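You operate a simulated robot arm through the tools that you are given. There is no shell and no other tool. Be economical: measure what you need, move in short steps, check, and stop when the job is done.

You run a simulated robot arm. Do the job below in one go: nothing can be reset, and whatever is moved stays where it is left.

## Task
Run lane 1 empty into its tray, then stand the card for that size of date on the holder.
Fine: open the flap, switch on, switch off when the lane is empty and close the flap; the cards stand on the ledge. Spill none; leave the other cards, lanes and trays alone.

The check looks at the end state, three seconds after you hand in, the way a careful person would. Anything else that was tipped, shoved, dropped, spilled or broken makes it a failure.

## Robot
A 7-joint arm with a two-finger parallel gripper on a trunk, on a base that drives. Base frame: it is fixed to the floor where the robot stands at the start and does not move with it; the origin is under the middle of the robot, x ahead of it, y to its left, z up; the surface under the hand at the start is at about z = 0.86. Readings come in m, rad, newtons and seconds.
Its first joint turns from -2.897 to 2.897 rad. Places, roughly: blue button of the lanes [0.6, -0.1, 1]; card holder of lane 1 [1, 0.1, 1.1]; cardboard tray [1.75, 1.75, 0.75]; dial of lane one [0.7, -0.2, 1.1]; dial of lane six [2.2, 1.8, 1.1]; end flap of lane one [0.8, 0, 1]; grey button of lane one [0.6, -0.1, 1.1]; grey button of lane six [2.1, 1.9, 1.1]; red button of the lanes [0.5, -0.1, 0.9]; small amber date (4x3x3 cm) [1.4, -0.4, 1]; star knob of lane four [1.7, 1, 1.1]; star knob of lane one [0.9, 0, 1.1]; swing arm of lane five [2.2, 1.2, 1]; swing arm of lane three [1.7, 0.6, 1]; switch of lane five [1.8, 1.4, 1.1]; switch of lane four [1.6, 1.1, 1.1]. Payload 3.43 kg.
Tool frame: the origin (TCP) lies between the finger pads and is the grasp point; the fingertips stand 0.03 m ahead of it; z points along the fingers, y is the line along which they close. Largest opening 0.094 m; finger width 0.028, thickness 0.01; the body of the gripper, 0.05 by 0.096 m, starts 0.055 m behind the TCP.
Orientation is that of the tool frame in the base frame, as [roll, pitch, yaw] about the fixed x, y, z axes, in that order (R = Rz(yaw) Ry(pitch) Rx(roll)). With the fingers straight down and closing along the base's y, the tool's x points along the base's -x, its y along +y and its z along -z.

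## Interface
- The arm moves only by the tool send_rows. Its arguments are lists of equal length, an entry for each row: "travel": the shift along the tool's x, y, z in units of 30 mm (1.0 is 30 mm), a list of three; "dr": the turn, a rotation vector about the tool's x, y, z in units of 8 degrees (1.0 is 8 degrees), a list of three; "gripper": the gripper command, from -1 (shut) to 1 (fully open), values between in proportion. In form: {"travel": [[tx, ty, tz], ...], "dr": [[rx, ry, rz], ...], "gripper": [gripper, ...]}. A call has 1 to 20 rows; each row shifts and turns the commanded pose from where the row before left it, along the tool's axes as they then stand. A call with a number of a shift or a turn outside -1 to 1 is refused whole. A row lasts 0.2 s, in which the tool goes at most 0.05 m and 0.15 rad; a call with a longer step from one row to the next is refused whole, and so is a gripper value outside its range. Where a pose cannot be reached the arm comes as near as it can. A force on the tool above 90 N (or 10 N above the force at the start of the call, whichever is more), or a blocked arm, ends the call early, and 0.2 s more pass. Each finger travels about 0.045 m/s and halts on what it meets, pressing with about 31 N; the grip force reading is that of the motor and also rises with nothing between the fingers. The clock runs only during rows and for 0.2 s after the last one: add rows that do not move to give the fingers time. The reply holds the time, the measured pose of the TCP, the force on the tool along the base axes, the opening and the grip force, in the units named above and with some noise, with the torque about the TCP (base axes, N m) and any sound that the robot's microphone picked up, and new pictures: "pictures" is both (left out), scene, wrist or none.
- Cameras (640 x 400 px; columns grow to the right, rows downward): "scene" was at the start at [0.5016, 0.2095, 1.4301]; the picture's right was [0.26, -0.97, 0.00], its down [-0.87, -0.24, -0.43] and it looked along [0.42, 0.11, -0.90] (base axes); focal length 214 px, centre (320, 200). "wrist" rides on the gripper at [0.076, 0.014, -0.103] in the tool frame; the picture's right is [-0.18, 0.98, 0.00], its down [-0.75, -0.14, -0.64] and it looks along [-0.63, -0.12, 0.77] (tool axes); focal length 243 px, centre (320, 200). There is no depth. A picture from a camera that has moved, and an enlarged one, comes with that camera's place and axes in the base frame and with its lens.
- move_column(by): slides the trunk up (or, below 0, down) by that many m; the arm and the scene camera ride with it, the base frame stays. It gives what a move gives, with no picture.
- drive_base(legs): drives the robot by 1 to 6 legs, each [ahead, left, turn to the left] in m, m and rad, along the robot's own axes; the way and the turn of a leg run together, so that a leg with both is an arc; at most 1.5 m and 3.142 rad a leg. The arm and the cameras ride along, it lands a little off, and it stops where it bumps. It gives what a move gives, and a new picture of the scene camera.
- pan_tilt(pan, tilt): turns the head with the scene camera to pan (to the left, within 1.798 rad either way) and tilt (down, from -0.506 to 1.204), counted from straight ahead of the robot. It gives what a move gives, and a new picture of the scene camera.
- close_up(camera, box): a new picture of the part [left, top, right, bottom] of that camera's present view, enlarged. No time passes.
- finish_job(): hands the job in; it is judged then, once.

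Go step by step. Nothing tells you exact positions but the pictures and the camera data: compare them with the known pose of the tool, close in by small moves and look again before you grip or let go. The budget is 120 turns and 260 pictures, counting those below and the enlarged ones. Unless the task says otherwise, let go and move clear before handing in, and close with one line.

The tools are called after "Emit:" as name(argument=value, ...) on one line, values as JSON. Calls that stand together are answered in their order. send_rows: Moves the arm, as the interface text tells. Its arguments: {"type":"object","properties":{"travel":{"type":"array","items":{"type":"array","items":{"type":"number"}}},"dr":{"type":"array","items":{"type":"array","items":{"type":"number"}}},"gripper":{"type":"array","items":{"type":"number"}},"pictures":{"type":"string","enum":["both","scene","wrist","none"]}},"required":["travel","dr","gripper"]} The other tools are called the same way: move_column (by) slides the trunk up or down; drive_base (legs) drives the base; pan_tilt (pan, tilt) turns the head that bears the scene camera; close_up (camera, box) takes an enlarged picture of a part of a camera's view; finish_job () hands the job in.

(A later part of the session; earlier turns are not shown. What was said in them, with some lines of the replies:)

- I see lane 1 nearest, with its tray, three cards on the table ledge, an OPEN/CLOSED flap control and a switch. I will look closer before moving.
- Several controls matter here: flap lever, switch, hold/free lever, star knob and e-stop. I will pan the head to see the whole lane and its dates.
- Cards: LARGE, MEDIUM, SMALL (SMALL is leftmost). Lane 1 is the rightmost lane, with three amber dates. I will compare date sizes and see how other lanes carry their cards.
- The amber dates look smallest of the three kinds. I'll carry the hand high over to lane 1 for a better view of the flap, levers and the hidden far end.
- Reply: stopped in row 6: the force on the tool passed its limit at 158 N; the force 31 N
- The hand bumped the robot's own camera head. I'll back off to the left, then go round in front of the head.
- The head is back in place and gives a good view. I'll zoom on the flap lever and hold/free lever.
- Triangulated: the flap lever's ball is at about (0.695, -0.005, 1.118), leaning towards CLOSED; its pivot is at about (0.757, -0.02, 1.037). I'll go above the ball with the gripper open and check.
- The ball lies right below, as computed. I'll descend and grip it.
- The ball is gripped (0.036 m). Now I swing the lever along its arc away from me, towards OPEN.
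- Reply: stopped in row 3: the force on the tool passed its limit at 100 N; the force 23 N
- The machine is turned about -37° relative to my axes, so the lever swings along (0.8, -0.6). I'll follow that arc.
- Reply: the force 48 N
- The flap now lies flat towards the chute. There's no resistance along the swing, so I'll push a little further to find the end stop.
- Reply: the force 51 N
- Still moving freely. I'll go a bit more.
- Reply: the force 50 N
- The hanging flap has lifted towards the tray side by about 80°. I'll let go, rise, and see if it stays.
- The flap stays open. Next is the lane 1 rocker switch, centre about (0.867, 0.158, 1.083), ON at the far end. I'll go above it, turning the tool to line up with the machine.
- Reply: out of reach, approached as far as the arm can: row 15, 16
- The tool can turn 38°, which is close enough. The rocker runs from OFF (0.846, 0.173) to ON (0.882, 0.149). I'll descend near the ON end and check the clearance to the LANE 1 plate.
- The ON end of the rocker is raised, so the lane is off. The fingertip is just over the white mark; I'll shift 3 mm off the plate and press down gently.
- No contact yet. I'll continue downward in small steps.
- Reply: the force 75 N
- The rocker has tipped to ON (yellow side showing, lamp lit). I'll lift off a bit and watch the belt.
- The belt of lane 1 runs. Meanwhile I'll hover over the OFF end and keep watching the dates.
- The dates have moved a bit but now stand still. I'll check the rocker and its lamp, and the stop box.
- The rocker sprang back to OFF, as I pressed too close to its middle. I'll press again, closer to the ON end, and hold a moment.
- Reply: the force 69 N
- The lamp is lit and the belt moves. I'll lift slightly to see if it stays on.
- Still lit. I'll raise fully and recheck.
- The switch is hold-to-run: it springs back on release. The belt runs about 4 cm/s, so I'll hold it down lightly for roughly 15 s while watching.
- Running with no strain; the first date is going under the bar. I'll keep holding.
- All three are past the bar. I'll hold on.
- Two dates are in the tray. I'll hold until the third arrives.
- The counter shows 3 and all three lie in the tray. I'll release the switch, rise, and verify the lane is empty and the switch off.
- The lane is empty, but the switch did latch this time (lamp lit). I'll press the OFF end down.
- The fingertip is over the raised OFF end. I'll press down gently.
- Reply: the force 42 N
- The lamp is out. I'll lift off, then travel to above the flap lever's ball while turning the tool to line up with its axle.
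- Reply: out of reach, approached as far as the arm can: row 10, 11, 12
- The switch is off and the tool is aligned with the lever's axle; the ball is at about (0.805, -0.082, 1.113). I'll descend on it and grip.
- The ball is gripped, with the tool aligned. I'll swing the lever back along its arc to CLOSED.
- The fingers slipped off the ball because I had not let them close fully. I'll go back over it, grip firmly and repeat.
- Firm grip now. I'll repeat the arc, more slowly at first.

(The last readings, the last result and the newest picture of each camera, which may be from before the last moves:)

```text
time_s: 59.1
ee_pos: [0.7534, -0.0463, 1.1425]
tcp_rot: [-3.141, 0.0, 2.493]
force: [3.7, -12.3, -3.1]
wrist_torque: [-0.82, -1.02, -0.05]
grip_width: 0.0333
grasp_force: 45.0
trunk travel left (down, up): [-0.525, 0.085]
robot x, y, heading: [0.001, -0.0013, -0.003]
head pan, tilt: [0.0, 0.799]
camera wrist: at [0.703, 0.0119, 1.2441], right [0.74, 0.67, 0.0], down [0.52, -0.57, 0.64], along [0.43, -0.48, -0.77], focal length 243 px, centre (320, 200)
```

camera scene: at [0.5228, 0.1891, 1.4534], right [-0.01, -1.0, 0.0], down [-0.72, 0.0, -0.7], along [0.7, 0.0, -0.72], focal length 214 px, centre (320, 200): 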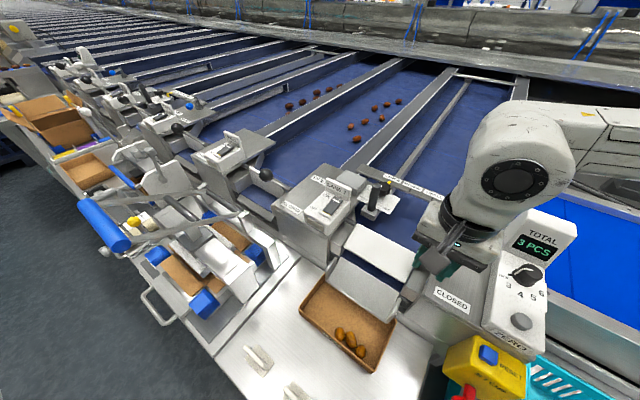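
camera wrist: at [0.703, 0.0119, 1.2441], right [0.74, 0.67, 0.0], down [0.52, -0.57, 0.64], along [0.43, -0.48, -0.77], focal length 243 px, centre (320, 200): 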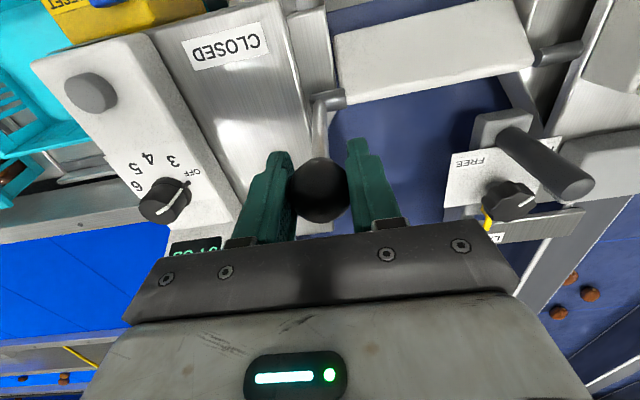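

The lever follows. I'll complete the swing.

Emit:
send_rows(travel=[[0.3, 0, 0.005], [0.303, 0, 0.02], [0.294, 0, 0.055], [0.293, 0, 0.07], [0.28, 0, 0.1], [0.28, 0, 0.127], [0.257, 0, 0.15], [0.256, 0, 0.17], [0, 0, 0]], dr=[[0, 0, 0], [0, 0, 0], [0, 0, 0], [0, 0, 0], [0, 0, 0], [0, 0, 0], [0, 0, 0], [0, 0, 0], [0, 0, 0]], gripper=[-0.8, -0.8, -0.8, -0.8, -0.8, -0.8, -0.8, -0.8, -0.8], pictures="both")

Emit:
close_up(camera="scene", box=[320, 200, 480, 300])

```text
time_s: 61.1
ee_pos: [0.6963, -0.0057, 1.1217]
tcp_rot: [-3.141, -0.001, 2.495]
force: [-20.4, -17.5, 4.8]
wrist_torque: [-0.63, -0.91, -0.07]
grip_width: 0.0335
grasp_force: 45.0
trunk travel left (down, up): [-0.525, 0.085]
robot x, y, heading: [0.0021, -0.0067, -0.004]
head pan, tilt: [0.0, 0.799]
camera scene: at [0.5216, 0.1883, 1.454], right [-0.01, -1.0, 0.0], down [-0.72, 0.0, -0.7], along [0.7, 0.0, -0.72], focal length 214 px, centre (320, 200)
camera wrist: at [0.6462, 0.0533, 1.2244], right [0.74, 0.67, 0.0], down [0.52, -0.57, 0.64], along [0.43, -0.48, -0.77], focal length 243 px, centre (320, 200)
```

scene: 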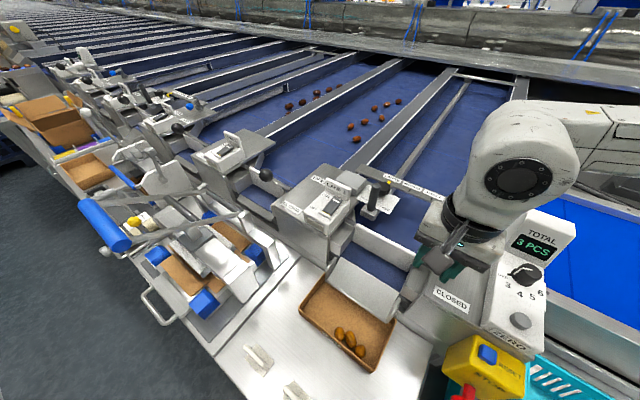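
wrist: 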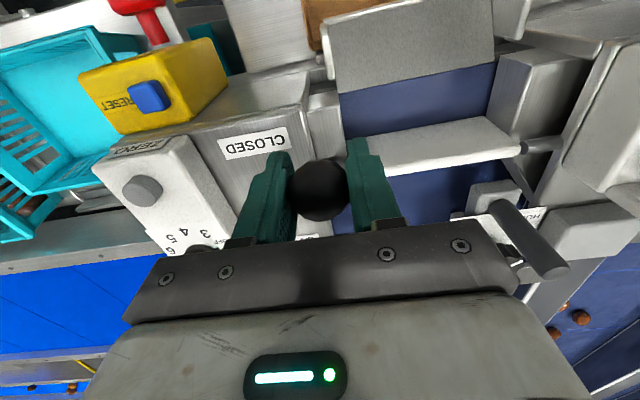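

```text
4.00 times, centred on (400, 250) of scene
camera zoom: at [0.5216, 0.1883, 1.454], right [-0.01, -1.0, 0.0], down [-0.72, 0.0, -0.7], along [0.7, 0.0, -0.72], focal length 858 px, centre (0, 0)
```

zoom: 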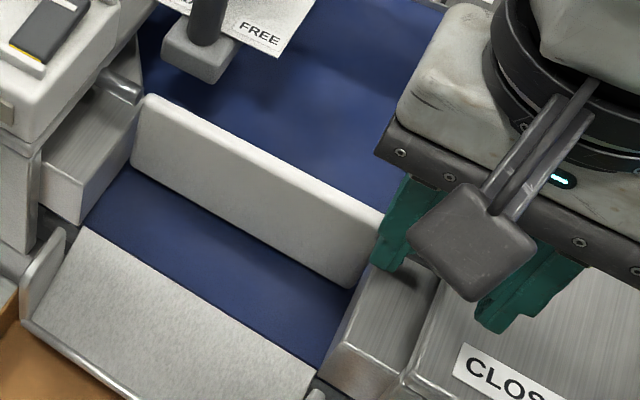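

The flap lever is back at its original position. I'll release, rise and compare; then examine the card holder.

Emit:
send_rows(travel=[[0, 0, 0], [0, 0, 0], [0, 0, 0], [0, 0, -1], [0, 0, -1], [0, 0, -1], [0, 0, -1], [0, 0, -1]], dr=[[0, 0, 0], [0, 0, 0], [0, 0, 0], [0, 0, 0], [0, 0, 0], [0, 0, 0], [0, 0, 0], [0, 0, 0]], gripper=[0.6, 0.6, 0.6, 0.6, 0.6, 0.6, 0.6, 0.6], pictures="both")

Emit:
close_up(camera="scene", box=[320, 160, 480, 260])

Emit:
close_up(camera="scene", box=[300, 160, 380, 210])

```text
time_s: 62.9
ee_pos: [0.6992, -0.0051, 1.2709]
tcp_rot: [-3.141, 0.001, 2.493]
force: [-0.3, -1.0, -1.2]
wrist_torque: [0.01, 0.0, -0.01]
grip_width: 0.075
grasp_force: 0.1
trunk travel left (down, up): [-0.525, 0.085]
robot x, y, heading: [-0.0028, 0.0012, -0.012]
head pan, tilt: [0.0, 0.799]
camera scene: at [0.5228, 0.1891, 1.4533], right [-0.01, -1.0, 0.0], down [-0.72, 0.0, -0.7], along [0.7, 0.0, -0.72], focal length 214 px, centre (320, 200)
camera wrist: at [0.6492, 0.0532, 1.3733], right [0.74, 0.67, 0.0], down [0.52, -0.57, 0.64], along [0.43, -0.47, -0.77], focal length 243 px, centre (320, 200)
```

scene: 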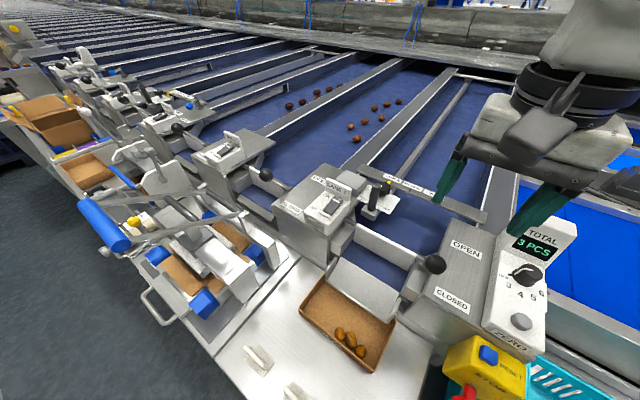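
wrist: 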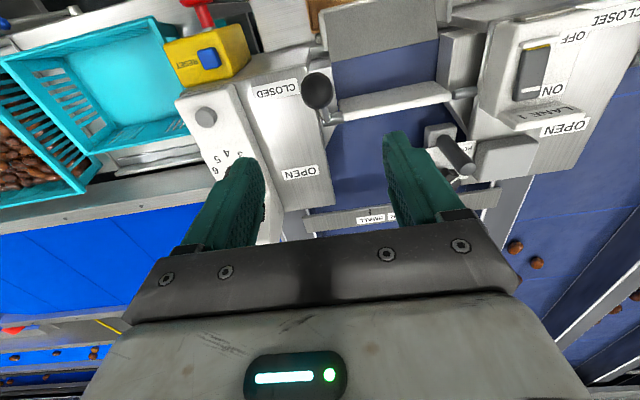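

```text
4.00 times, centred on (400, 210) of scene
camera zoom: at [0.5228, 0.1891, 1.4533], right [-0.01, -1.0, 0.0], down [-0.72, 0.0, -0.7], along [0.7, 0.0, -0.72], focal length 858 px, centre (0, 160)
```

zoom: 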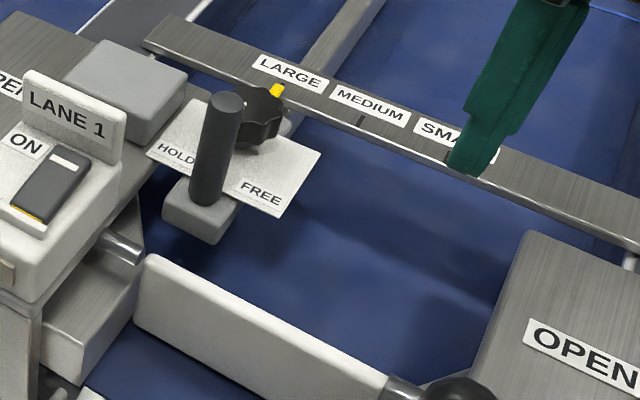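

```text
8.00 times, centred on (340, 185) of scene
camera zoom: at [0.5228, 0.1891, 1.4533], right [-0.01, -1.0, 0.0], down [-0.72, 0.0, -0.7], along [0.7, 0.0, -0.72], focal length 1716 px, centre (160, 320)
```

zoom: 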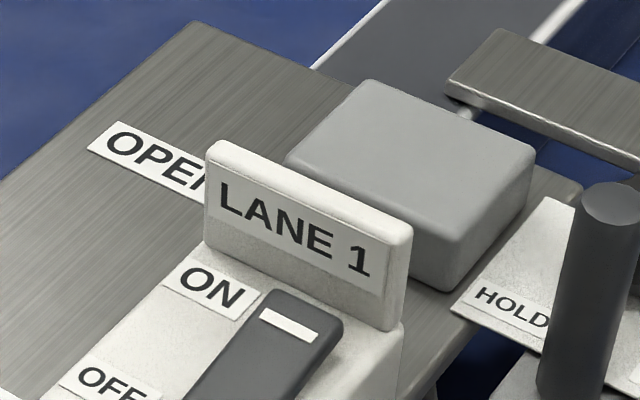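

The flap matches its original closed state, and the switch is off. The holder is the grey block behind LANE 1, top at about (0.948, 0.106, 1.09). Now I'll look at the SMALL card.

Emit:
pan_tilt(pan=0.265, tilt=1.12)

Emit:
close_up(camera="scene", box=[260, 220, 388, 300])

Emit:
close_up(camera="scene", box=[290, 60, 490, 185])

```text
time_s: 63.7
ee_pos: [0.6998, -0.0035, 1.2717]
tcp_rot: [3.141, -0.001, 2.494]
force: [0.2, -0.3, 0.8]
wrist_torque: [0.0, -0.04, 0.01]
grip_width: 0.0751
grasp_force: 0.1
trunk travel left (down, up): [-0.525, 0.085]
robot x, y, heading: [0.0022, -0.002, -0.001]
head pan, tilt: [0.265, 1.121]
camera scene: at [0.5018, 0.2053, 1.4304], right [0.26, -0.97, 0.0], down [-0.87, -0.23, -0.44], along [0.42, 0.11, -0.9], focal length 214 px, centre (320, 200)
```

scene: 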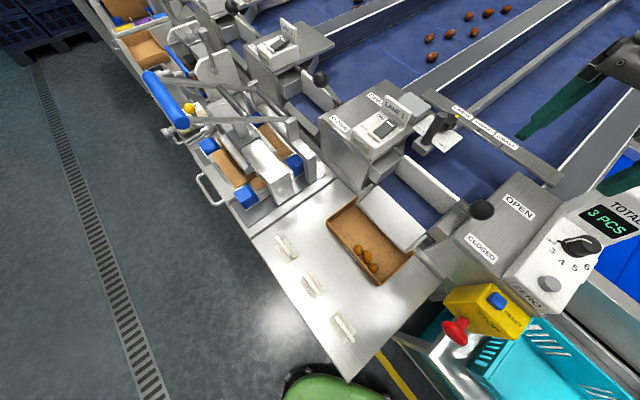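

```text
5.00 times, centred on (324, 260) of scene
camera zoom: at [0.5018, 0.2053, 1.4304], right [0.26, -0.97, 0.0], down [-0.87, -0.23, -0.44], along [0.42, 0.11, -0.9], focal length 1072 px, centre (300, -100)
```

zoom: 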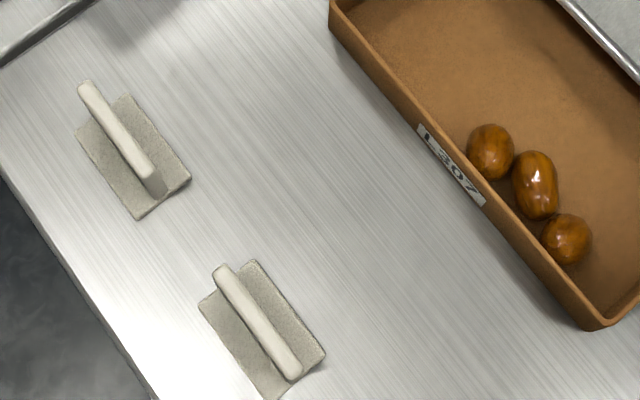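

```text
3.20 times, centred on (390, 122) of scene
camera zoom: at [0.5018, 0.2053, 1.4304], right [0.26, -0.97, 0.0], down [-0.87, -0.23, -0.44], along [0.42, 0.11, -0.9], focal length 686 px, centre (96, 448)
```

zoom: 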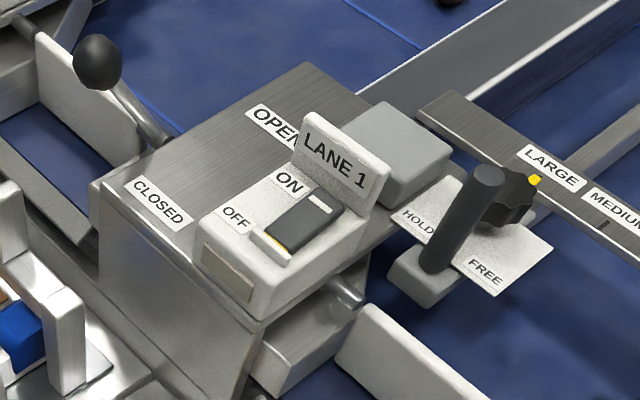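

Cards are inverted-T stands whose uprights run parallel to the machine, with text facing the robot; SMALL is the leftmost at about (0.598, 0.321), on the ledge at 0.86. I'll travel around the head and turn the tool to close across the upright.

Emit:
send_rows(travel=[[0, 0, -0.6], [-0.34, 0.925, 0], [-0.34, 0.925, 0], [-0.34, 0.925, 0], [-0.34, 0.925, 0], [0.895, 0.995, 0], [0.895, 0.995, 0], [0.895, 0.995, 0], [0.895, 0.995, 0], [0.895, 0.995, 0], [0.895, 0.995, 0]], dr=[[0, 0, 0], [0, 0, 0], [0, 0, 0], [0, 0, 0], [0, 0, 0], [0, 0, 0], [0, 0, 0], [0, 0, 0], [0, 0, 0], [0, 0, 0], [0, 0, 0]], gripper=[0, 0, 0, 0, 0, 0, 0, 0, 0, 0, 0], pictures="scene")

```text
time_s: 66.1
ee_pos: [0.779, 0.3004, 1.2897]
tcp_rot: [3.141, 0.0, 2.494]
force: [-0.7, -0.5, 0.3]
wrist_torque: [-0.02, 0.01, 0.01]
grip_width: 0.0474
grasp_force: 0.1
trunk travel left (down, up): [-0.525, 0.085]
robot x, y, heading: [-0.0011, -0.0002, -0.01]
head pan, tilt: [0.265, 1.121]
camera scene: at [0.5019, 0.2051, 1.4303], right [0.26, -0.97, 0.0], down [-0.87, -0.23, -0.44], along [0.42, 0.11, -0.9], focal length 214 px, centre (320, 200)
```

scene: 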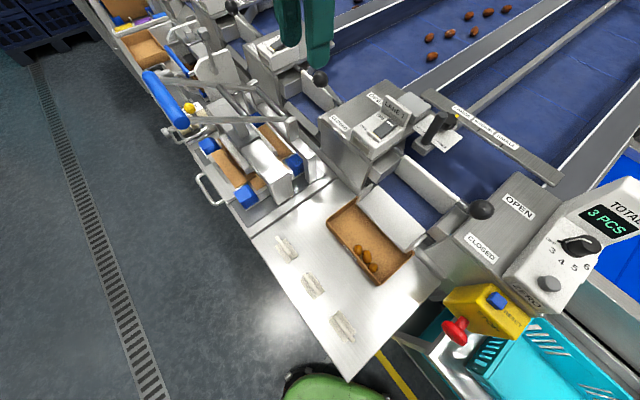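

Clear so far. Next I go to above the card and rotate the tool 90°.

Emit:
send_rows(travel=[[0.882, -0.493, 0], [0.882, -0.493, 0], [0.882, -0.493, 0], [0.882, -0.493, 0], [0.882, -0.493, 0], [0.882, -0.493, 0], [0, 0, 0], [0, 0, 0], [0, 0, 0], [0, 0, 0], [0, 0, 0], [0, 0, 0], [0, 0, 0], [0, 0, 0], [0, 0, 0], [0, 0, 0], [0, 0, 0], [0, 0, 0]], dr=[[0, 0, 0], [0, 0, 0], [0, 0, 0], [0, 0, 0], [0, 0, 0], [0, 0, 0], [0, 0, 0.94], [0, 0, 0.94], [0, 0, 0.94], [0, 0, 0.94], [0, 0, 0.94], [0, 0, 0.94], [0, 0, 0.94], [0, 0, 0.94], [0, 0, 0.94], [0, 0, 0.94], [0, 0, 0.94], [0, 0, 0.94]], gripper=[0, 0, 0, 0, 0, 0, 0, 0, 0, 0, 0, 0, 0, 0, 0, 0, 0, 0], pictures="both")

```text
time_s: 69.9
ee_pos: [0.5983, 0.326, 1.2904]
tcp_rot: [-3.141, -0.001, 0.917]
force: [0.5, -0.5, -0.5]
wrist_torque: [0.0, -0.01, 0.02]
grip_width: 0.0468
grasp_force: 0.1
trunk travel left (down, up): [-0.525, 0.085]
robot x, y, heading: [-0.0013, 0.0016, -0.003]
head pan, tilt: [0.265, 1.121]
camera scene: at [0.5018, 0.2055, 1.4303], right [0.26, -0.97, 0.0], down [-0.87, -0.23, -0.43], along [0.42, 0.11, -0.9], focal length 214 px, centre (320, 200)
camera wrist: at [0.657, 0.3783, 1.3918], right [0.67, -0.74, 0.0], down [-0.57, -0.51, 0.64], along [-0.48, -0.43, -0.77], focal length 243 px, centre (320, 200)
```

scene: 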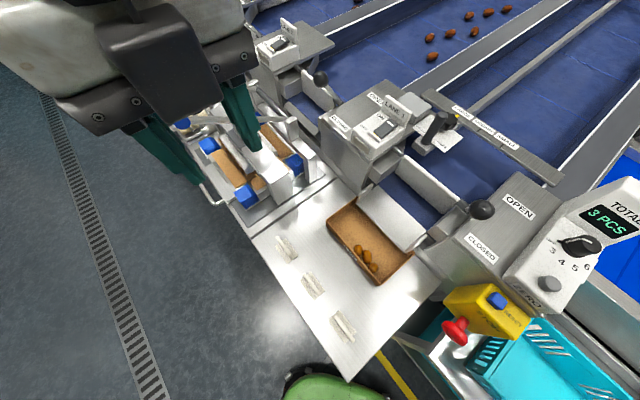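
wrist: 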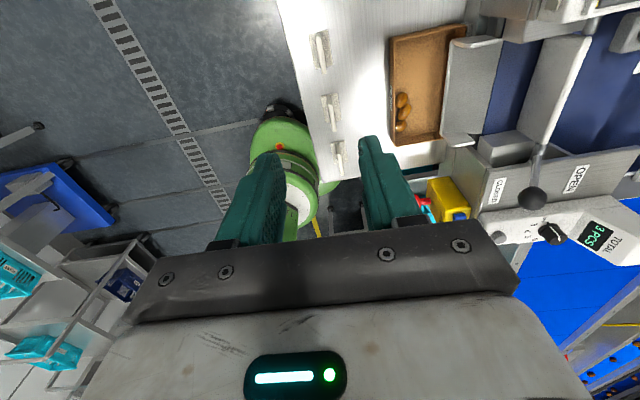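

The SMALL card is at the top of the wrist view. I'll zoom in to fix its position precisely.

Emit:
close_up(camera="wrist", box=[272, 20, 368, 80])

Emit:
close_up(camera="scene", box=[254, 225, 318, 265])

```text
6.67 times, centred on (320, 50) of wrist
camera zoom: at [0.657, 0.3783, 1.3918], right [0.67, -0.74, 0.0], down [-0.57, -0.51, 0.64], along [-0.48, -0.43, -0.77], focal length 1618 px, centre (320, 1200)
```

zoom: 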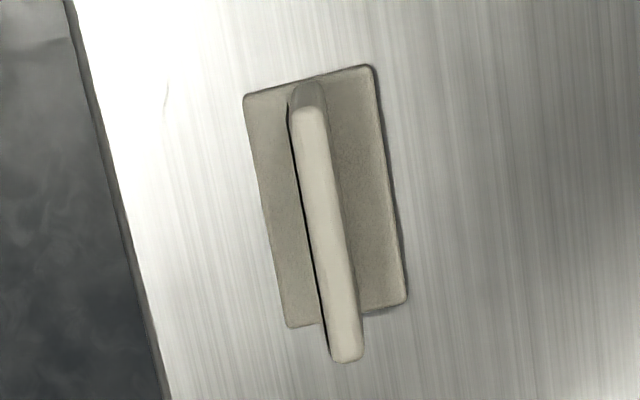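

```text
10.00 times, centred on (286, 245) of scene
camera zoom: at [0.5018, 0.2055, 1.4303], right [0.26, -0.97, 0.0], down [-0.87, -0.23, -0.43], along [0.42, 0.11, -0.9], focal length 2145 px, centre (660, -250)
```

zoom: 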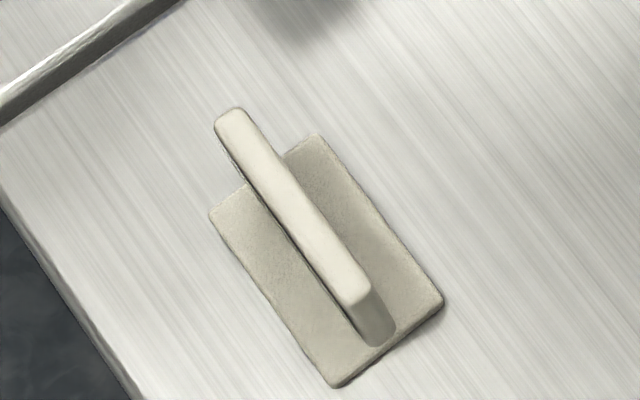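

The card's top is at (0.600, 0.325, 0.918), aligned with the tool within 1°. I'll descend above it and check.

Emit:
send_rows(travel=[[0, 0.08, 1], [0, 0, 1], [0, 0, 1], [0, 0, 1], [0, 0, 1], [0, 0, 1], [0, 0, 1], [0, 0, 1], [0, 0, 1], [0, 0, 1], [0, 0, 0.5]], dr=[[0, 0, 0], [0, 0, 0], [0, 0, 0], [0, 0, 0], [0, 0, 0], [0, 0, 0], [0, 0, 0], [0, 0, 0], [0, 0, 0], [0, 0, 0], [0, 0, 0]], gripper=[0, 0, 0, 0, 0, 0, 0, 0, 0, 0, 0], pictures="both")

Emit:
close_up(camera="scene", box=[230, 200, 390, 300])

```text
time_s: 72.3
ee_pos: [0.6, 0.3257, 0.9742]
tcp_rot: [3.14, -0.001, 0.92]
force: [0.0, -0.1, 0.1]
wrist_torque: [0.02, 0.03, 0.01]
grip_width: 0.0467
grasp_force: 0.1
trunk travel left (down, up): [-0.525, 0.085]
robot x, y, heading: [0.001, -0.0023, -0.004]
head pan, tilt: [0.265, 1.121]
camera scene: at [0.5018, 0.2055, 1.4303], right [0.26, -0.97, 0.0], down [-0.87, -0.23, -0.43], along [0.42, 0.11, -0.9], focal length 214 px, centre (320, 200)
camera wrist: at [0.6588, 0.3777, 1.0761], right [0.67, -0.74, 0.0], down [-0.57, -0.51, 0.64], along [-0.48, -0.43, -0.77], focal length 243 px, centre (320, 200)
```

scene: 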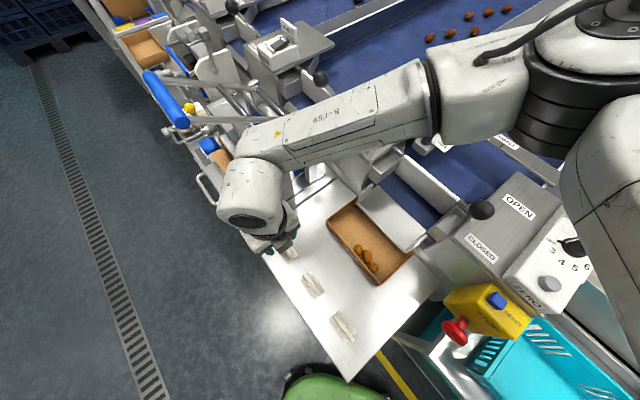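
wrist: 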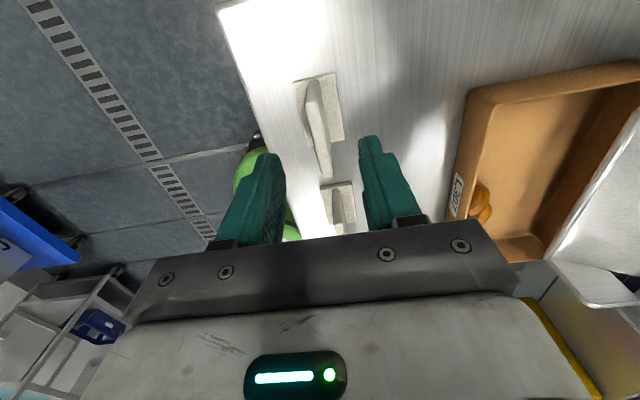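

```text
4.00 times, centred on (310, 250) of scene
camera zoom: at [0.5018, 0.2055, 1.4303], right [0.26, -0.97, 0.0], down [-0.87, -0.23, -0.43], along [0.42, 0.11, -0.9], focal length 858 px, centre (360, 0)
```

zoom: 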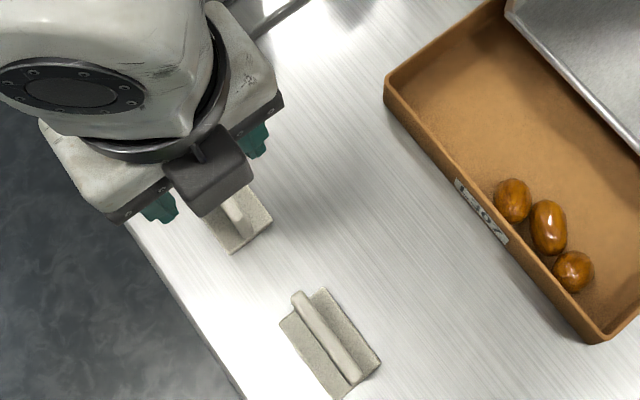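

The card lies between the fingers. I'll descend the last 7 cm and look before closing.

Emit:
send_rows(travel=[[0, 0, 0.6], [0, 0, 0.6], [0, 0, 0.6], [0, 0, 0.6]], dr=[[0, 0, 0], [0, 0, 0], [0, 0, 0], [0, 0, 0]], gripper=[0, 0, 0, 0], pictures="both")

```text
time_s: 73.3
ee_pos: [0.6007, 0.3248, 0.9019]
tcp_rot: [3.14, 0.0, 0.919]
force: [-0.1, -0.2, -0.1]
wrist_torque: [0.0, -0.02, 0.0]
grip_width: 0.047
grasp_force: 0.1
trunk travel left (down, up): [-0.525, 0.085]
robot x, y, heading: [0.0004, -0.0004, -0.003]
head pan, tilt: [0.265, 1.121]
camera scene: at [0.5018, 0.2055, 1.4304], right [0.26, -0.97, 0.0], down [-0.87, -0.23, -0.44], along [0.42, 0.11, -0.9], focal length 214 px, centre (320, 200)
camera wrist: at [0.6589, 0.3775, 1.0043], right [0.67, -0.74, 0.0], down [-0.57, -0.51, 0.64], along [-0.48, -0.43, -0.77], focal length 243 px, centre (320, 200)
```

scene: 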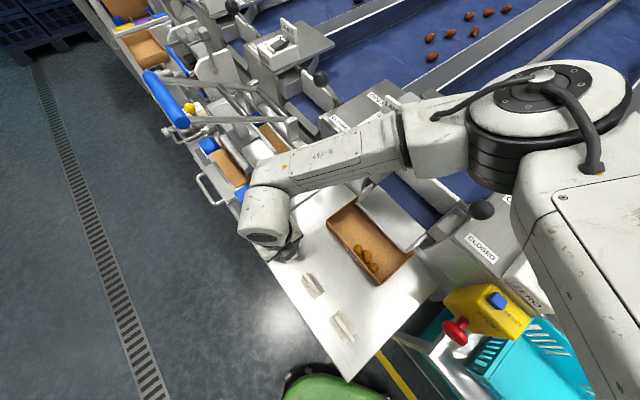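
wrist: 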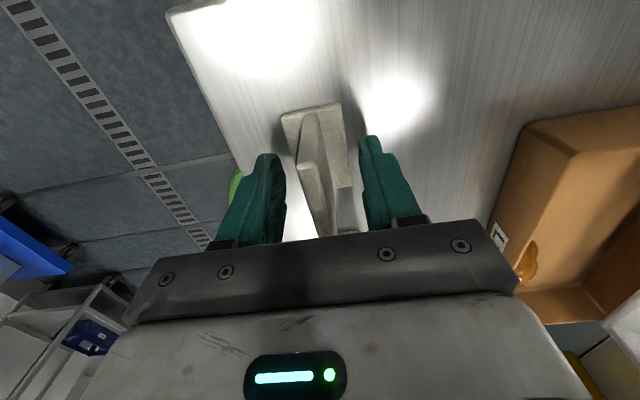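

The upright is between the fingers. Closing now.

Emit:
send_rows(travel=[[0, 0, 0], [0, 0, 0], [0, 0, 0], [0, 0, 0], [0, 0, 0], [0, 0, 0]], dr=[[0, 0, 0], [0, 0, 0], [0, 0, 0], [0, 0, 0], [0, 0, 0], [0, 0, 0]], gripper=[-0.5, -0.9, -0.9, -0.9, -0.9, -0.9], pictures="wrist")

```text
time_s: 74.7
ee_pos: [0.6002, 0.3245, 0.9027]
tcp_rot: [-3.14, 0.0, 0.922]
force: [0.0, -0.5, -0.3]
wrist_torque: [0.02, 0.0, 0.01]
grip_width: 0.0122
grasp_force: 31.1
trunk travel left (down, up): [-0.525, 0.085]
robot x, y, heading: [-0.0004, 0.0014, -0.002]
head pan, tilt: [0.265, 1.121]
camera wrist: at [0.659, 0.3774, 1.0044], right [0.67, -0.74, 0.0], down [-0.57, -0.51, 0.64], along [-0.48, -0.43, -0.77], focal length 243 px, centre (320, 200)
```

wrist: 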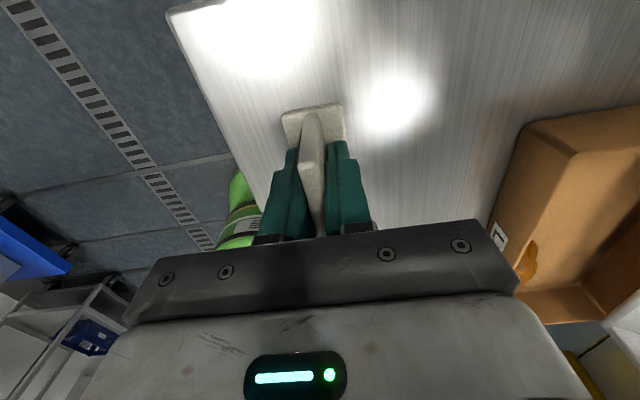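

The card is gripped (0.012 m thick). I'll lift it straight up.

Emit:
send_rows(travel=[[0, 0, -0.5], [0, 0, -1], [0, 0, -1], [0, 0, -1], [0, 0, -1], [0, 0, -1], [0, 0, -1], [0, 0, -1], [0, 0, -1], [0, 0, -1], [0, 0, -1], [0, 0, -1], [0, 0, -1], [0, 0, -0.4]], dr=[[0, 0, 0], [0, 0, 0], [0, 0, 0], [0, 0, 0], [0, 0, 0], [0, 0, 0], [0, 0, 0], [0, 0, 0], [0, 0, 0], [0, 0, 0], [0, 0, 0], [0, 0, 0], [0, 0, 0], [0, 0, 0]], gripper=[-0.9, -0.9, -0.9, -0.9, -0.9, -0.9, -0.9, -0.9, -0.9, -0.9, -0.9, -0.9, -0.9, -0.9], pictures="both")

```text
time_s: 77.7
ee_pos: [0.5996, 0.3259, 1.2895]
tcp_rot: [-3.14, 0.001, 0.919]
force: [0.0, 0.8, 0.1]
wrist_torque: [-0.01, 0.02, 0.0]
grip_width: 0.0122
grasp_force: 31.1
trunk travel left (down, up): [-0.525, 0.085]
robot x, y, heading: [0.0029, -0.0044, -0.005]
head pan, tilt: [0.265, 1.121]
camera scene: at [0.5017, 0.2055, 1.4303], right [0.26, -0.97, 0.0], down [-0.87, -0.23, -0.44], along [0.42, 0.11, -0.9], focal length 214 px, centre (320, 200)
camera wrist: at [0.658, 0.3787, 1.3913], right [0.67, -0.74, 0.0], down [-0.57, -0.51, 0.64], along [-0.48, -0.43, -0.77], focal length 243 px, centre (320, 200)
```

scene: 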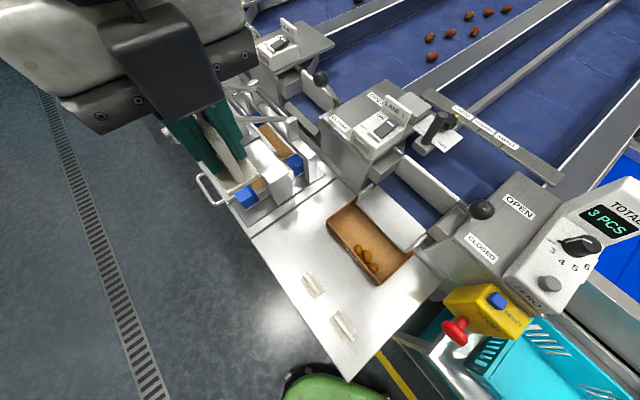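
wrist: 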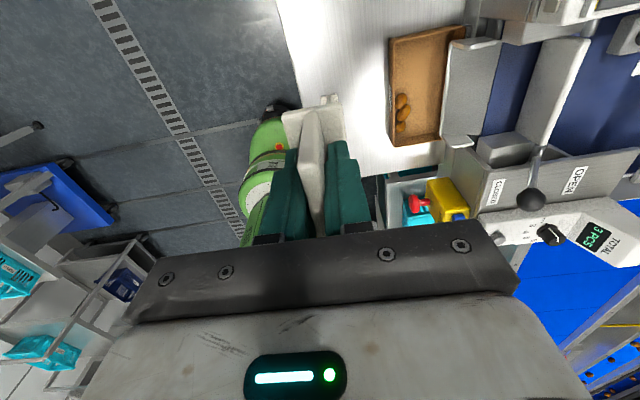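

The card is lifted cleanly. I'll carry it around the head to above the holder.

Emit:
send_rows(travel=[[0.495, 0.88, 0], [0.495, 0.88, 0], [0.495, 0.88, 0], [0.495, 0.88, 0], [0.495, 0.88, 0], [0.495, 0.88, 0], [-0.196, 0.93, 0], [-0.196, 0.93, 0], [-0.196, 0.93, 0], [-0.196, 0.93, 0], [-0.196, 0.93, 0], [-0.196, 0.93, 0], [-0.196, 0.93, 0], [-0.196, 0.93, 0], [-0.196, 0.93, 0]], dr=[[0, 0, 0], [0, 0, 0], [0, 0, 0], [0, 0, 0], [0, 0, 0], [0, 0, 0], [0, 0, 0], [0, 0, 0], [0, 0, 0], [0, 0, 0], [0, 0, 0], [0, 0, 0], [0, 0, 0], [0, 0, 0], [0, 0, 0]], gripper=[-0.9, -0.9, -0.9, -0.9, -0.9, -0.9, -0.9, -0.9, -0.9, -0.9, -0.9, -0.9, -0.9, -0.9, -0.9], pictures="wrist")

Emit:
pan_tilt(pan=-0.1, tilt=0.7)

Emit:
close_up(camera="scene", box=[240, 130, 400, 230])

```text
time_s: 80.9
ee_pos: [0.9489, 0.1046, 1.289]
tcp_rot: [3.141, -0.001, 0.92]
force: [0.7, 0.2, 0.5]
wrist_torque: [-0.02, -0.02, 0.05]
grip_width: 0.0123
grasp_force: 31.1
trunk travel left (down, up): [-0.525, 0.085]
robot x, y, heading: [0.0001, -0.0018, -0.003]
head pan, tilt: [0.265, 1.121]
camera wrist: at [1.0064, 0.1583, 1.3916], right [0.67, -0.74, 0.0], down [-0.57, -0.51, 0.64], along [-0.48, -0.43, -0.77], focal length 243 px, centre (320, 200)
```

wrist: 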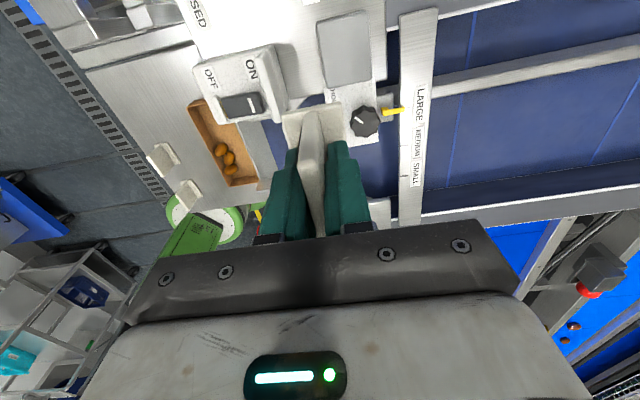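

```text
time_s: 81.8
ee_pos: [0.9477, 0.1061, 1.2896]
tcp_rot: [-3.142, 0.0, 0.919]
force: [-0.4, 0.2, -0.5]
wrist_torque: [0.02, -0.02, -0.01]
grip_width: 0.0124
grasp_force: 30.7
trunk travel left (down, up): [-0.525, 0.085]
robot x, y, heading: [-0.0022, -0.0032, -0.001]
head pan, tilt: [-0.099, 0.7]
camera scene: at [0.5267, 0.1807, 1.4615], right [-0.1, -0.99, 0.0], down [-0.64, 0.07, -0.76], along [0.76, -0.08, -0.65], focal length 214 px, centre (320, 200)
```

scene: 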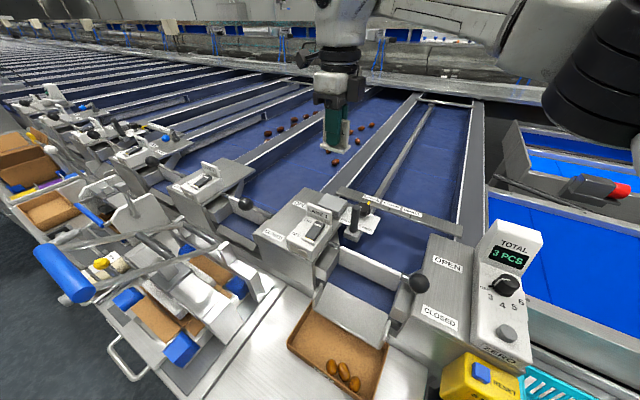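

```text
4.00 times, centred on (320, 180) of scene
camera zoom: at [0.5267, 0.1807, 1.4615], right [-0.1, -0.99, 0.0], down [-0.64, 0.07, -0.76], along [0.76, -0.08, -0.65], focal length 858 px, centre (320, 280)
```

zoom: 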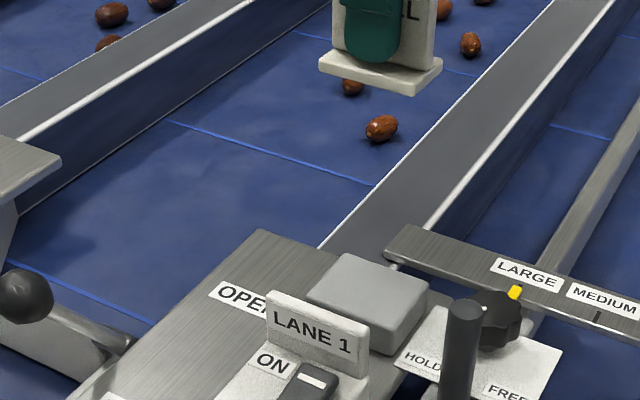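

The text faces the robot just like the LANE 1 plate. I need the holder position more exactly, so I zoom in with the wrist camera.

Emit:
close_up(camera="wrist", box=[256, 0, 416, 100])

```text
4.00 times, centred on (336, 50) of wrist
camera zoom: at [1.0062, 0.1583, 1.3919], right [0.67, -0.74, 0.0], down [-0.57, -0.51, 0.64], along [-0.48, -0.43, -0.77], focal length 970 px, centre (256, 800)
```

zoom: 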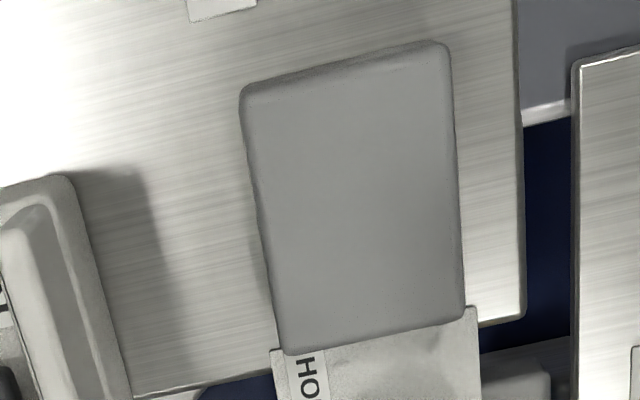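

The holder's top is at about (0.991, 0.102, 1.055), near the reach limit. I'll move above it and see if the arm gets there.

Emit:
send_rows(travel=[[0.36, 0.56, 0], [0.37, 0.57, 0], [0, 0, 1], [0, 0, 1], [0, 0, 1], [0, 0, 1], [0, 0, 0.5]], dr=[[0, 0, 0], [0, 0, 0], [0, 0, 0], [0, 0, 0], [0, 0, 0], [0, 0, 0], [0, 0, 0]], gripper=[-0.9, -0.9, -0.9, -0.9, -0.9, -0.9, -0.9], pictures="both")

Emit:
close_up(camera="scene", box=[260, 140, 420, 240])

```text
time_s: 83.4
ee_pos: [0.9889, 0.1014, 1.1537]
tcp_rot: [-3.14, 0.0, 0.919]
force: [-0.6, -0.5, -0.5]
wrist_torque: [-0.01, 0.02, 0.02]
grip_width: 0.0123
grasp_force: 31.2
trunk travel left (down, up): [-0.525, 0.085]
robot x, y, heading: [-0.0016, -0.0038, -0.004]
head pan, tilt: [-0.099, 0.7]
camera scene: at [0.5268, 0.1807, 1.4616], right [-0.11, -0.99, 0.0], down [-0.64, 0.07, -0.76], along [0.76, -0.08, -0.64], focal length 214 px, centre (320, 200)
camera wrist: at [1.0468, 0.154, 1.2557], right [0.67, -0.74, 0.0], down [-0.57, -0.51, 0.64], along [-0.48, -0.43, -0.77], focal length 243 px, centre (320, 200)
```

scene: 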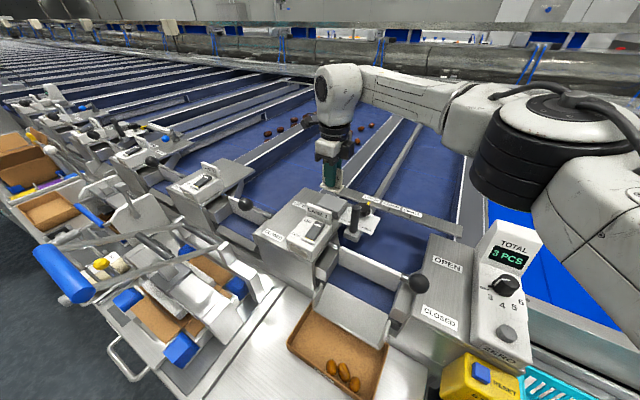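
wrist: 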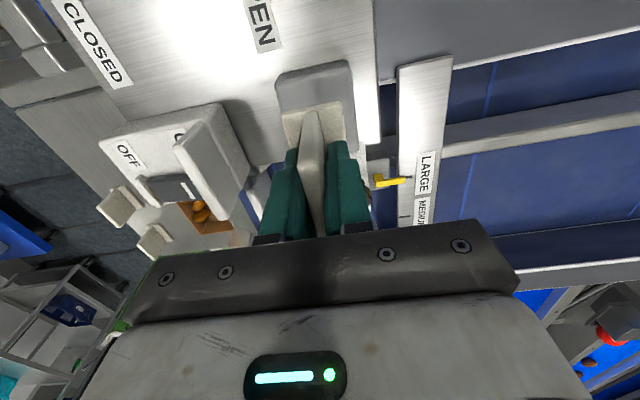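

```text
4.00 times, centred on (340, 190) of scene
camera zoom: at [0.5268, 0.1807, 1.4616], right [-0.11, -0.99, 0.0], down [-0.64, 0.07, -0.76], along [0.76, -0.08, -0.64], focal length 858 px, centre (240, 240)
```

zoom: 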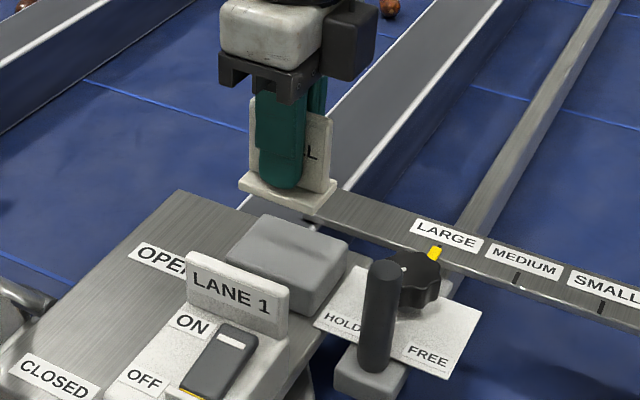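

The card hangs centred over the block. I'll lower it in small steps until it touches.

Emit:
send_rows(travel=[[0, 0, 0.7], [0, 0, 0.7], [0, 0, 0.2], [0, 0, 0.1]], dr=[[0, 0, 0], [0, 0, 0], [0, 0, 0], [0, 0, 0]], gripper=[-0.9, -0.9, -0.9, -0.9], pictures="wrist")

Emit:
close_up(camera="scene", box=[276, 160, 372, 220])

```text
time_s: 84.4
ee_pos: [0.9868, 0.102, 1.1043]
tcp_rot: [3.14, -0.001, 0.92]
force: [0.0, -0.2, 0.5]
wrist_torque: [-0.01, 0.02, 0.01]
grip_width: 0.0123
grasp_force: 31.3
trunk travel left (down, up): [-0.525, 0.085]
robot x, y, heading: [-0.0029, -0.0018, -0.003]
head pan, tilt: [-0.099, 0.7]
camera wrist: at [1.0464, 0.1547, 1.2052], right [0.67, -0.74, 0.0], down [-0.57, -0.51, 0.64], along [-0.48, -0.43, -0.77], focal length 243 px, centre (320, 200)
```

wrist: 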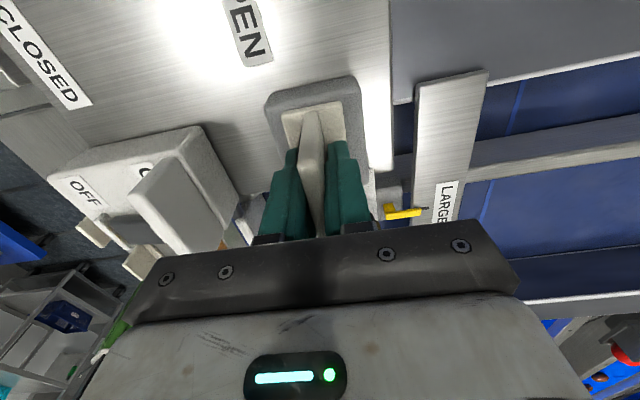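

```text
6.67 times, centred on (324, 190) of scene
camera zoom: at [0.5267, 0.1807, 1.4616], right [-0.11, -0.99, 0.0], down [-0.64, 0.07, -0.76], along [0.76, -0.08, -0.64], focal length 1430 px, centre (293, 267)
```

zoom: 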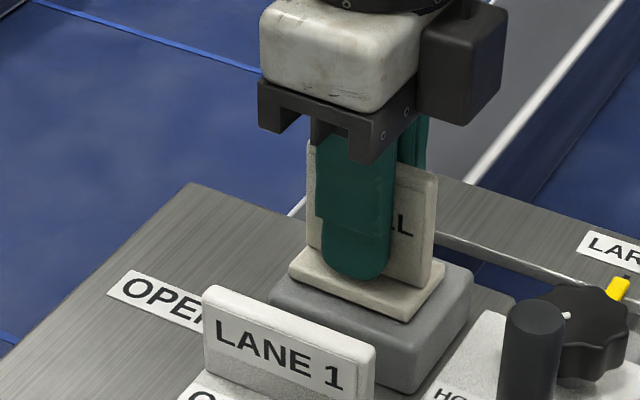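

It is centred and a few millimetres above the block. I'll lower gently to contact.

Emit:
send_rows(travel=[[0, 0, 0.1], [0, 0, 0.07]], dr=[[0, 0, 0], [0, 0, 0]], gripper=[-0.9, -0.9], pictures="none")

Emit:
close_up(camera="scene", box=[276, 160, 372, 220])

```text
time_s: 85.0
ee_pos: [0.987, 0.1018, 1.1012]
tcp_rot: [3.14, -0.004, 0.92]
force: [-2.0, -0.6, 20.1]
wrist_torque: [-0.17, 0.21, -0.05]
grip_width: 0.0122
grasp_force: 30.8
trunk travel left (down, up): [-0.525, 0.085]
robot x, y, heading: [-0.0007, -0.0051, -0.0]
head pan, tilt: [-0.099, 0.7]
```

```text
6.67 times, centred on (324, 190) of scene
camera zoom: at [0.5258, 0.1806, 1.4624], right [-0.11, -0.99, 0.0], down [-0.64, 0.07, -0.77], along [0.76, -0.08, -0.64], focal length 1430 px, centre (293, 267)
```

zoom: 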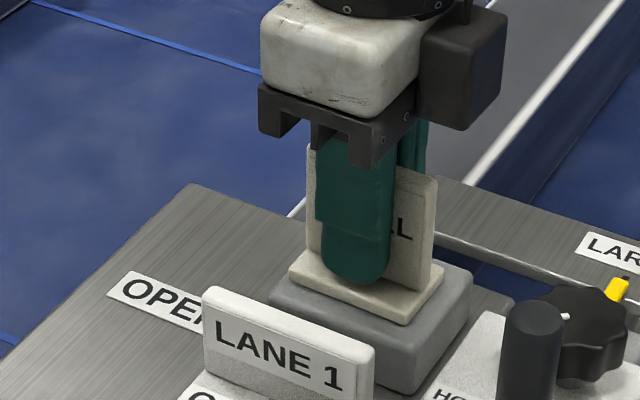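

In contact (20 N). I'll ease off slightly, open, and rise.

Emit:
send_rows(travel=[[0, 0, -0.08], [0, 0, 0], [0, 0, 0], [0, 0, 0], [0, 0, 0], [0, 0, -0.5], [0, 0, -1], [0, 0, -1], [0, 0, -1], [0, 0, -1], [0, 0, -1], [0, 0, -0.7]], dr=[[0, 0, 0], [0, 0, 0], [0, 0, 0], [0, 0, 0], [0, 0, 0], [0, 0, 0], [0, 0, 0], [0, 0, 0], [0, 0, 0], [0, 0, 0], [0, 0, 0], [0, 0, 0]], gripper=[-0.9, -0.5, -0.1, -0.1, -0.1, -0.1, -0.1, -0.1, -0.1, -0.1, -0.1, -0.1], pictures="both")

Emit:
close_up(camera="scene", box=[260, 140, 420, 240])

```text
time_s: 87.6
ee_pos: [0.9896, 0.1012, 1.2886]
tcp_rot: [3.141, 0.001, 0.92]
force: [-0.5, -0.2, 0.1]
wrist_torque: [0.0, 0.03, 0.01]
grip_width: 0.0422
grasp_force: 0.0
trunk travel left (down, up): [-0.525, 0.085]
robot x, y, heading: [-0.0015, -0.0001, -0.005]
head pan, tilt: [-0.099, 0.7]
camera scene: at [0.5267, 0.1807, 1.4616], right [-0.11, -0.99, 0.0], down [-0.64, 0.07, -0.76], along [0.76, -0.08, -0.64], focal length 214 px, centre (320, 200)
camera wrist: at [1.0485, 0.1541, 1.3907], right [0.67, -0.74, 0.0], down [-0.57, -0.51, 0.64], along [-0.48, -0.43, -0.77], focal length 243 px, centre (320, 200)
```

scene: 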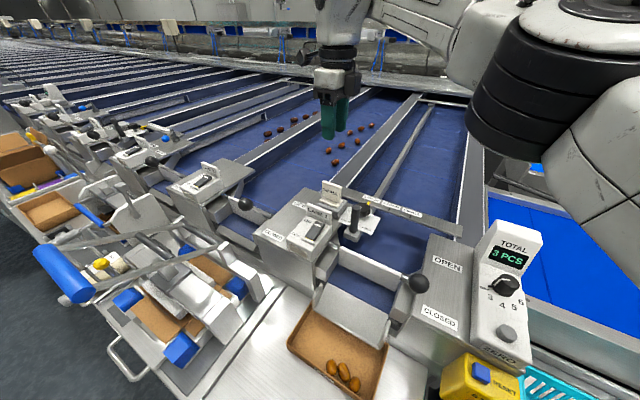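
wrist: 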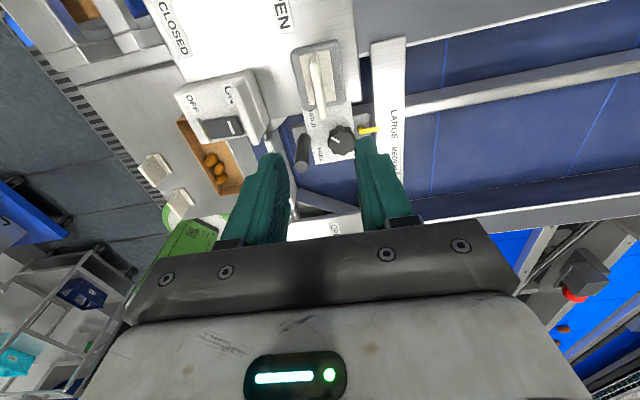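

```text
4.00 times, centred on (340, 190) of scene
camera zoom: at [0.5267, 0.1807, 1.4616], right [-0.11, -0.99, 0.0], down [-0.64, 0.07, -0.76], along [0.76, -0.08, -0.64], focal length 858 px, centre (240, 240)
```

zoom: 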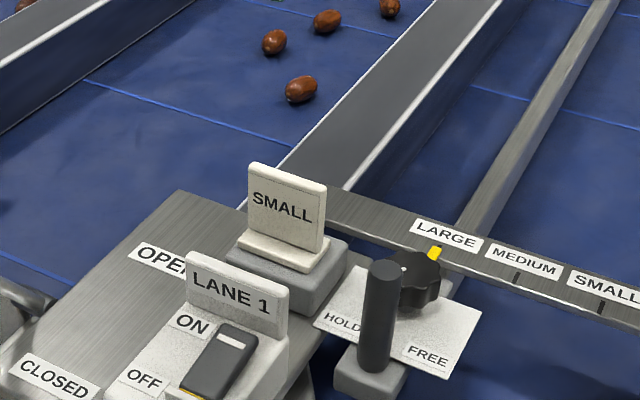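

The SMALL card stands on the holder facing front. One last check of the flap, switch, tray and remaining cards.

Emit:
close_up(camera="scene", box=[240, 200, 480, 400])

Emit:
close_up(camera="wrist", box=[130, 60, 370, 220])

```text
2.00 times, centred on (360, 300) of scene
camera zoom: at [0.5267, 0.1807, 1.4616], right [-0.11, -0.99, 0.0], down [-0.64, 0.07, -0.76], along [0.76, -0.08, -0.64], focal length 429 px, centre (240, 0)
```

zoom: 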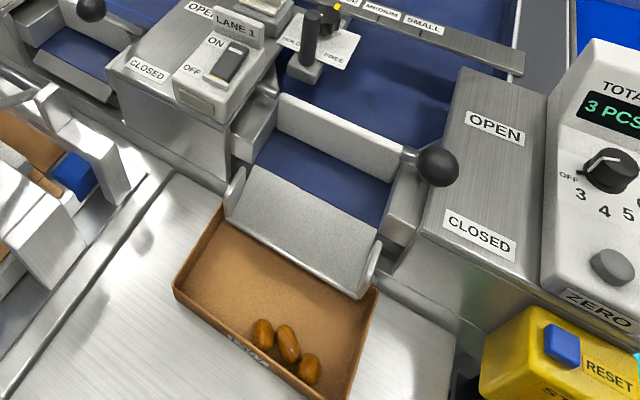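

```text
2.50 times, centred on (250, 140) of wrist
camera zoom: at [1.0485, 0.1541, 1.3907], right [0.67, -0.74, 0.0], down [-0.57, -0.51, 0.64], along [-0.48, -0.43, -0.77], focal length 606 px, centre (495, 350)
```

zoom: 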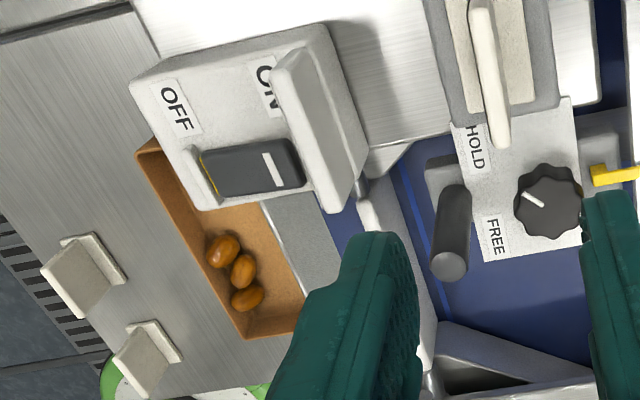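

The flap is closed, the switch is off, three dates are in the tray, the other cards are untouched and the hand is clear. Handing in.

Emit:
finish_job()

```text
The job is handed in.
```

Lane 1 is empty, with all three dates in its tray and nothing spilled. The switch is off, the flap is closed, and the SMALL card stands on lane 1's holder.
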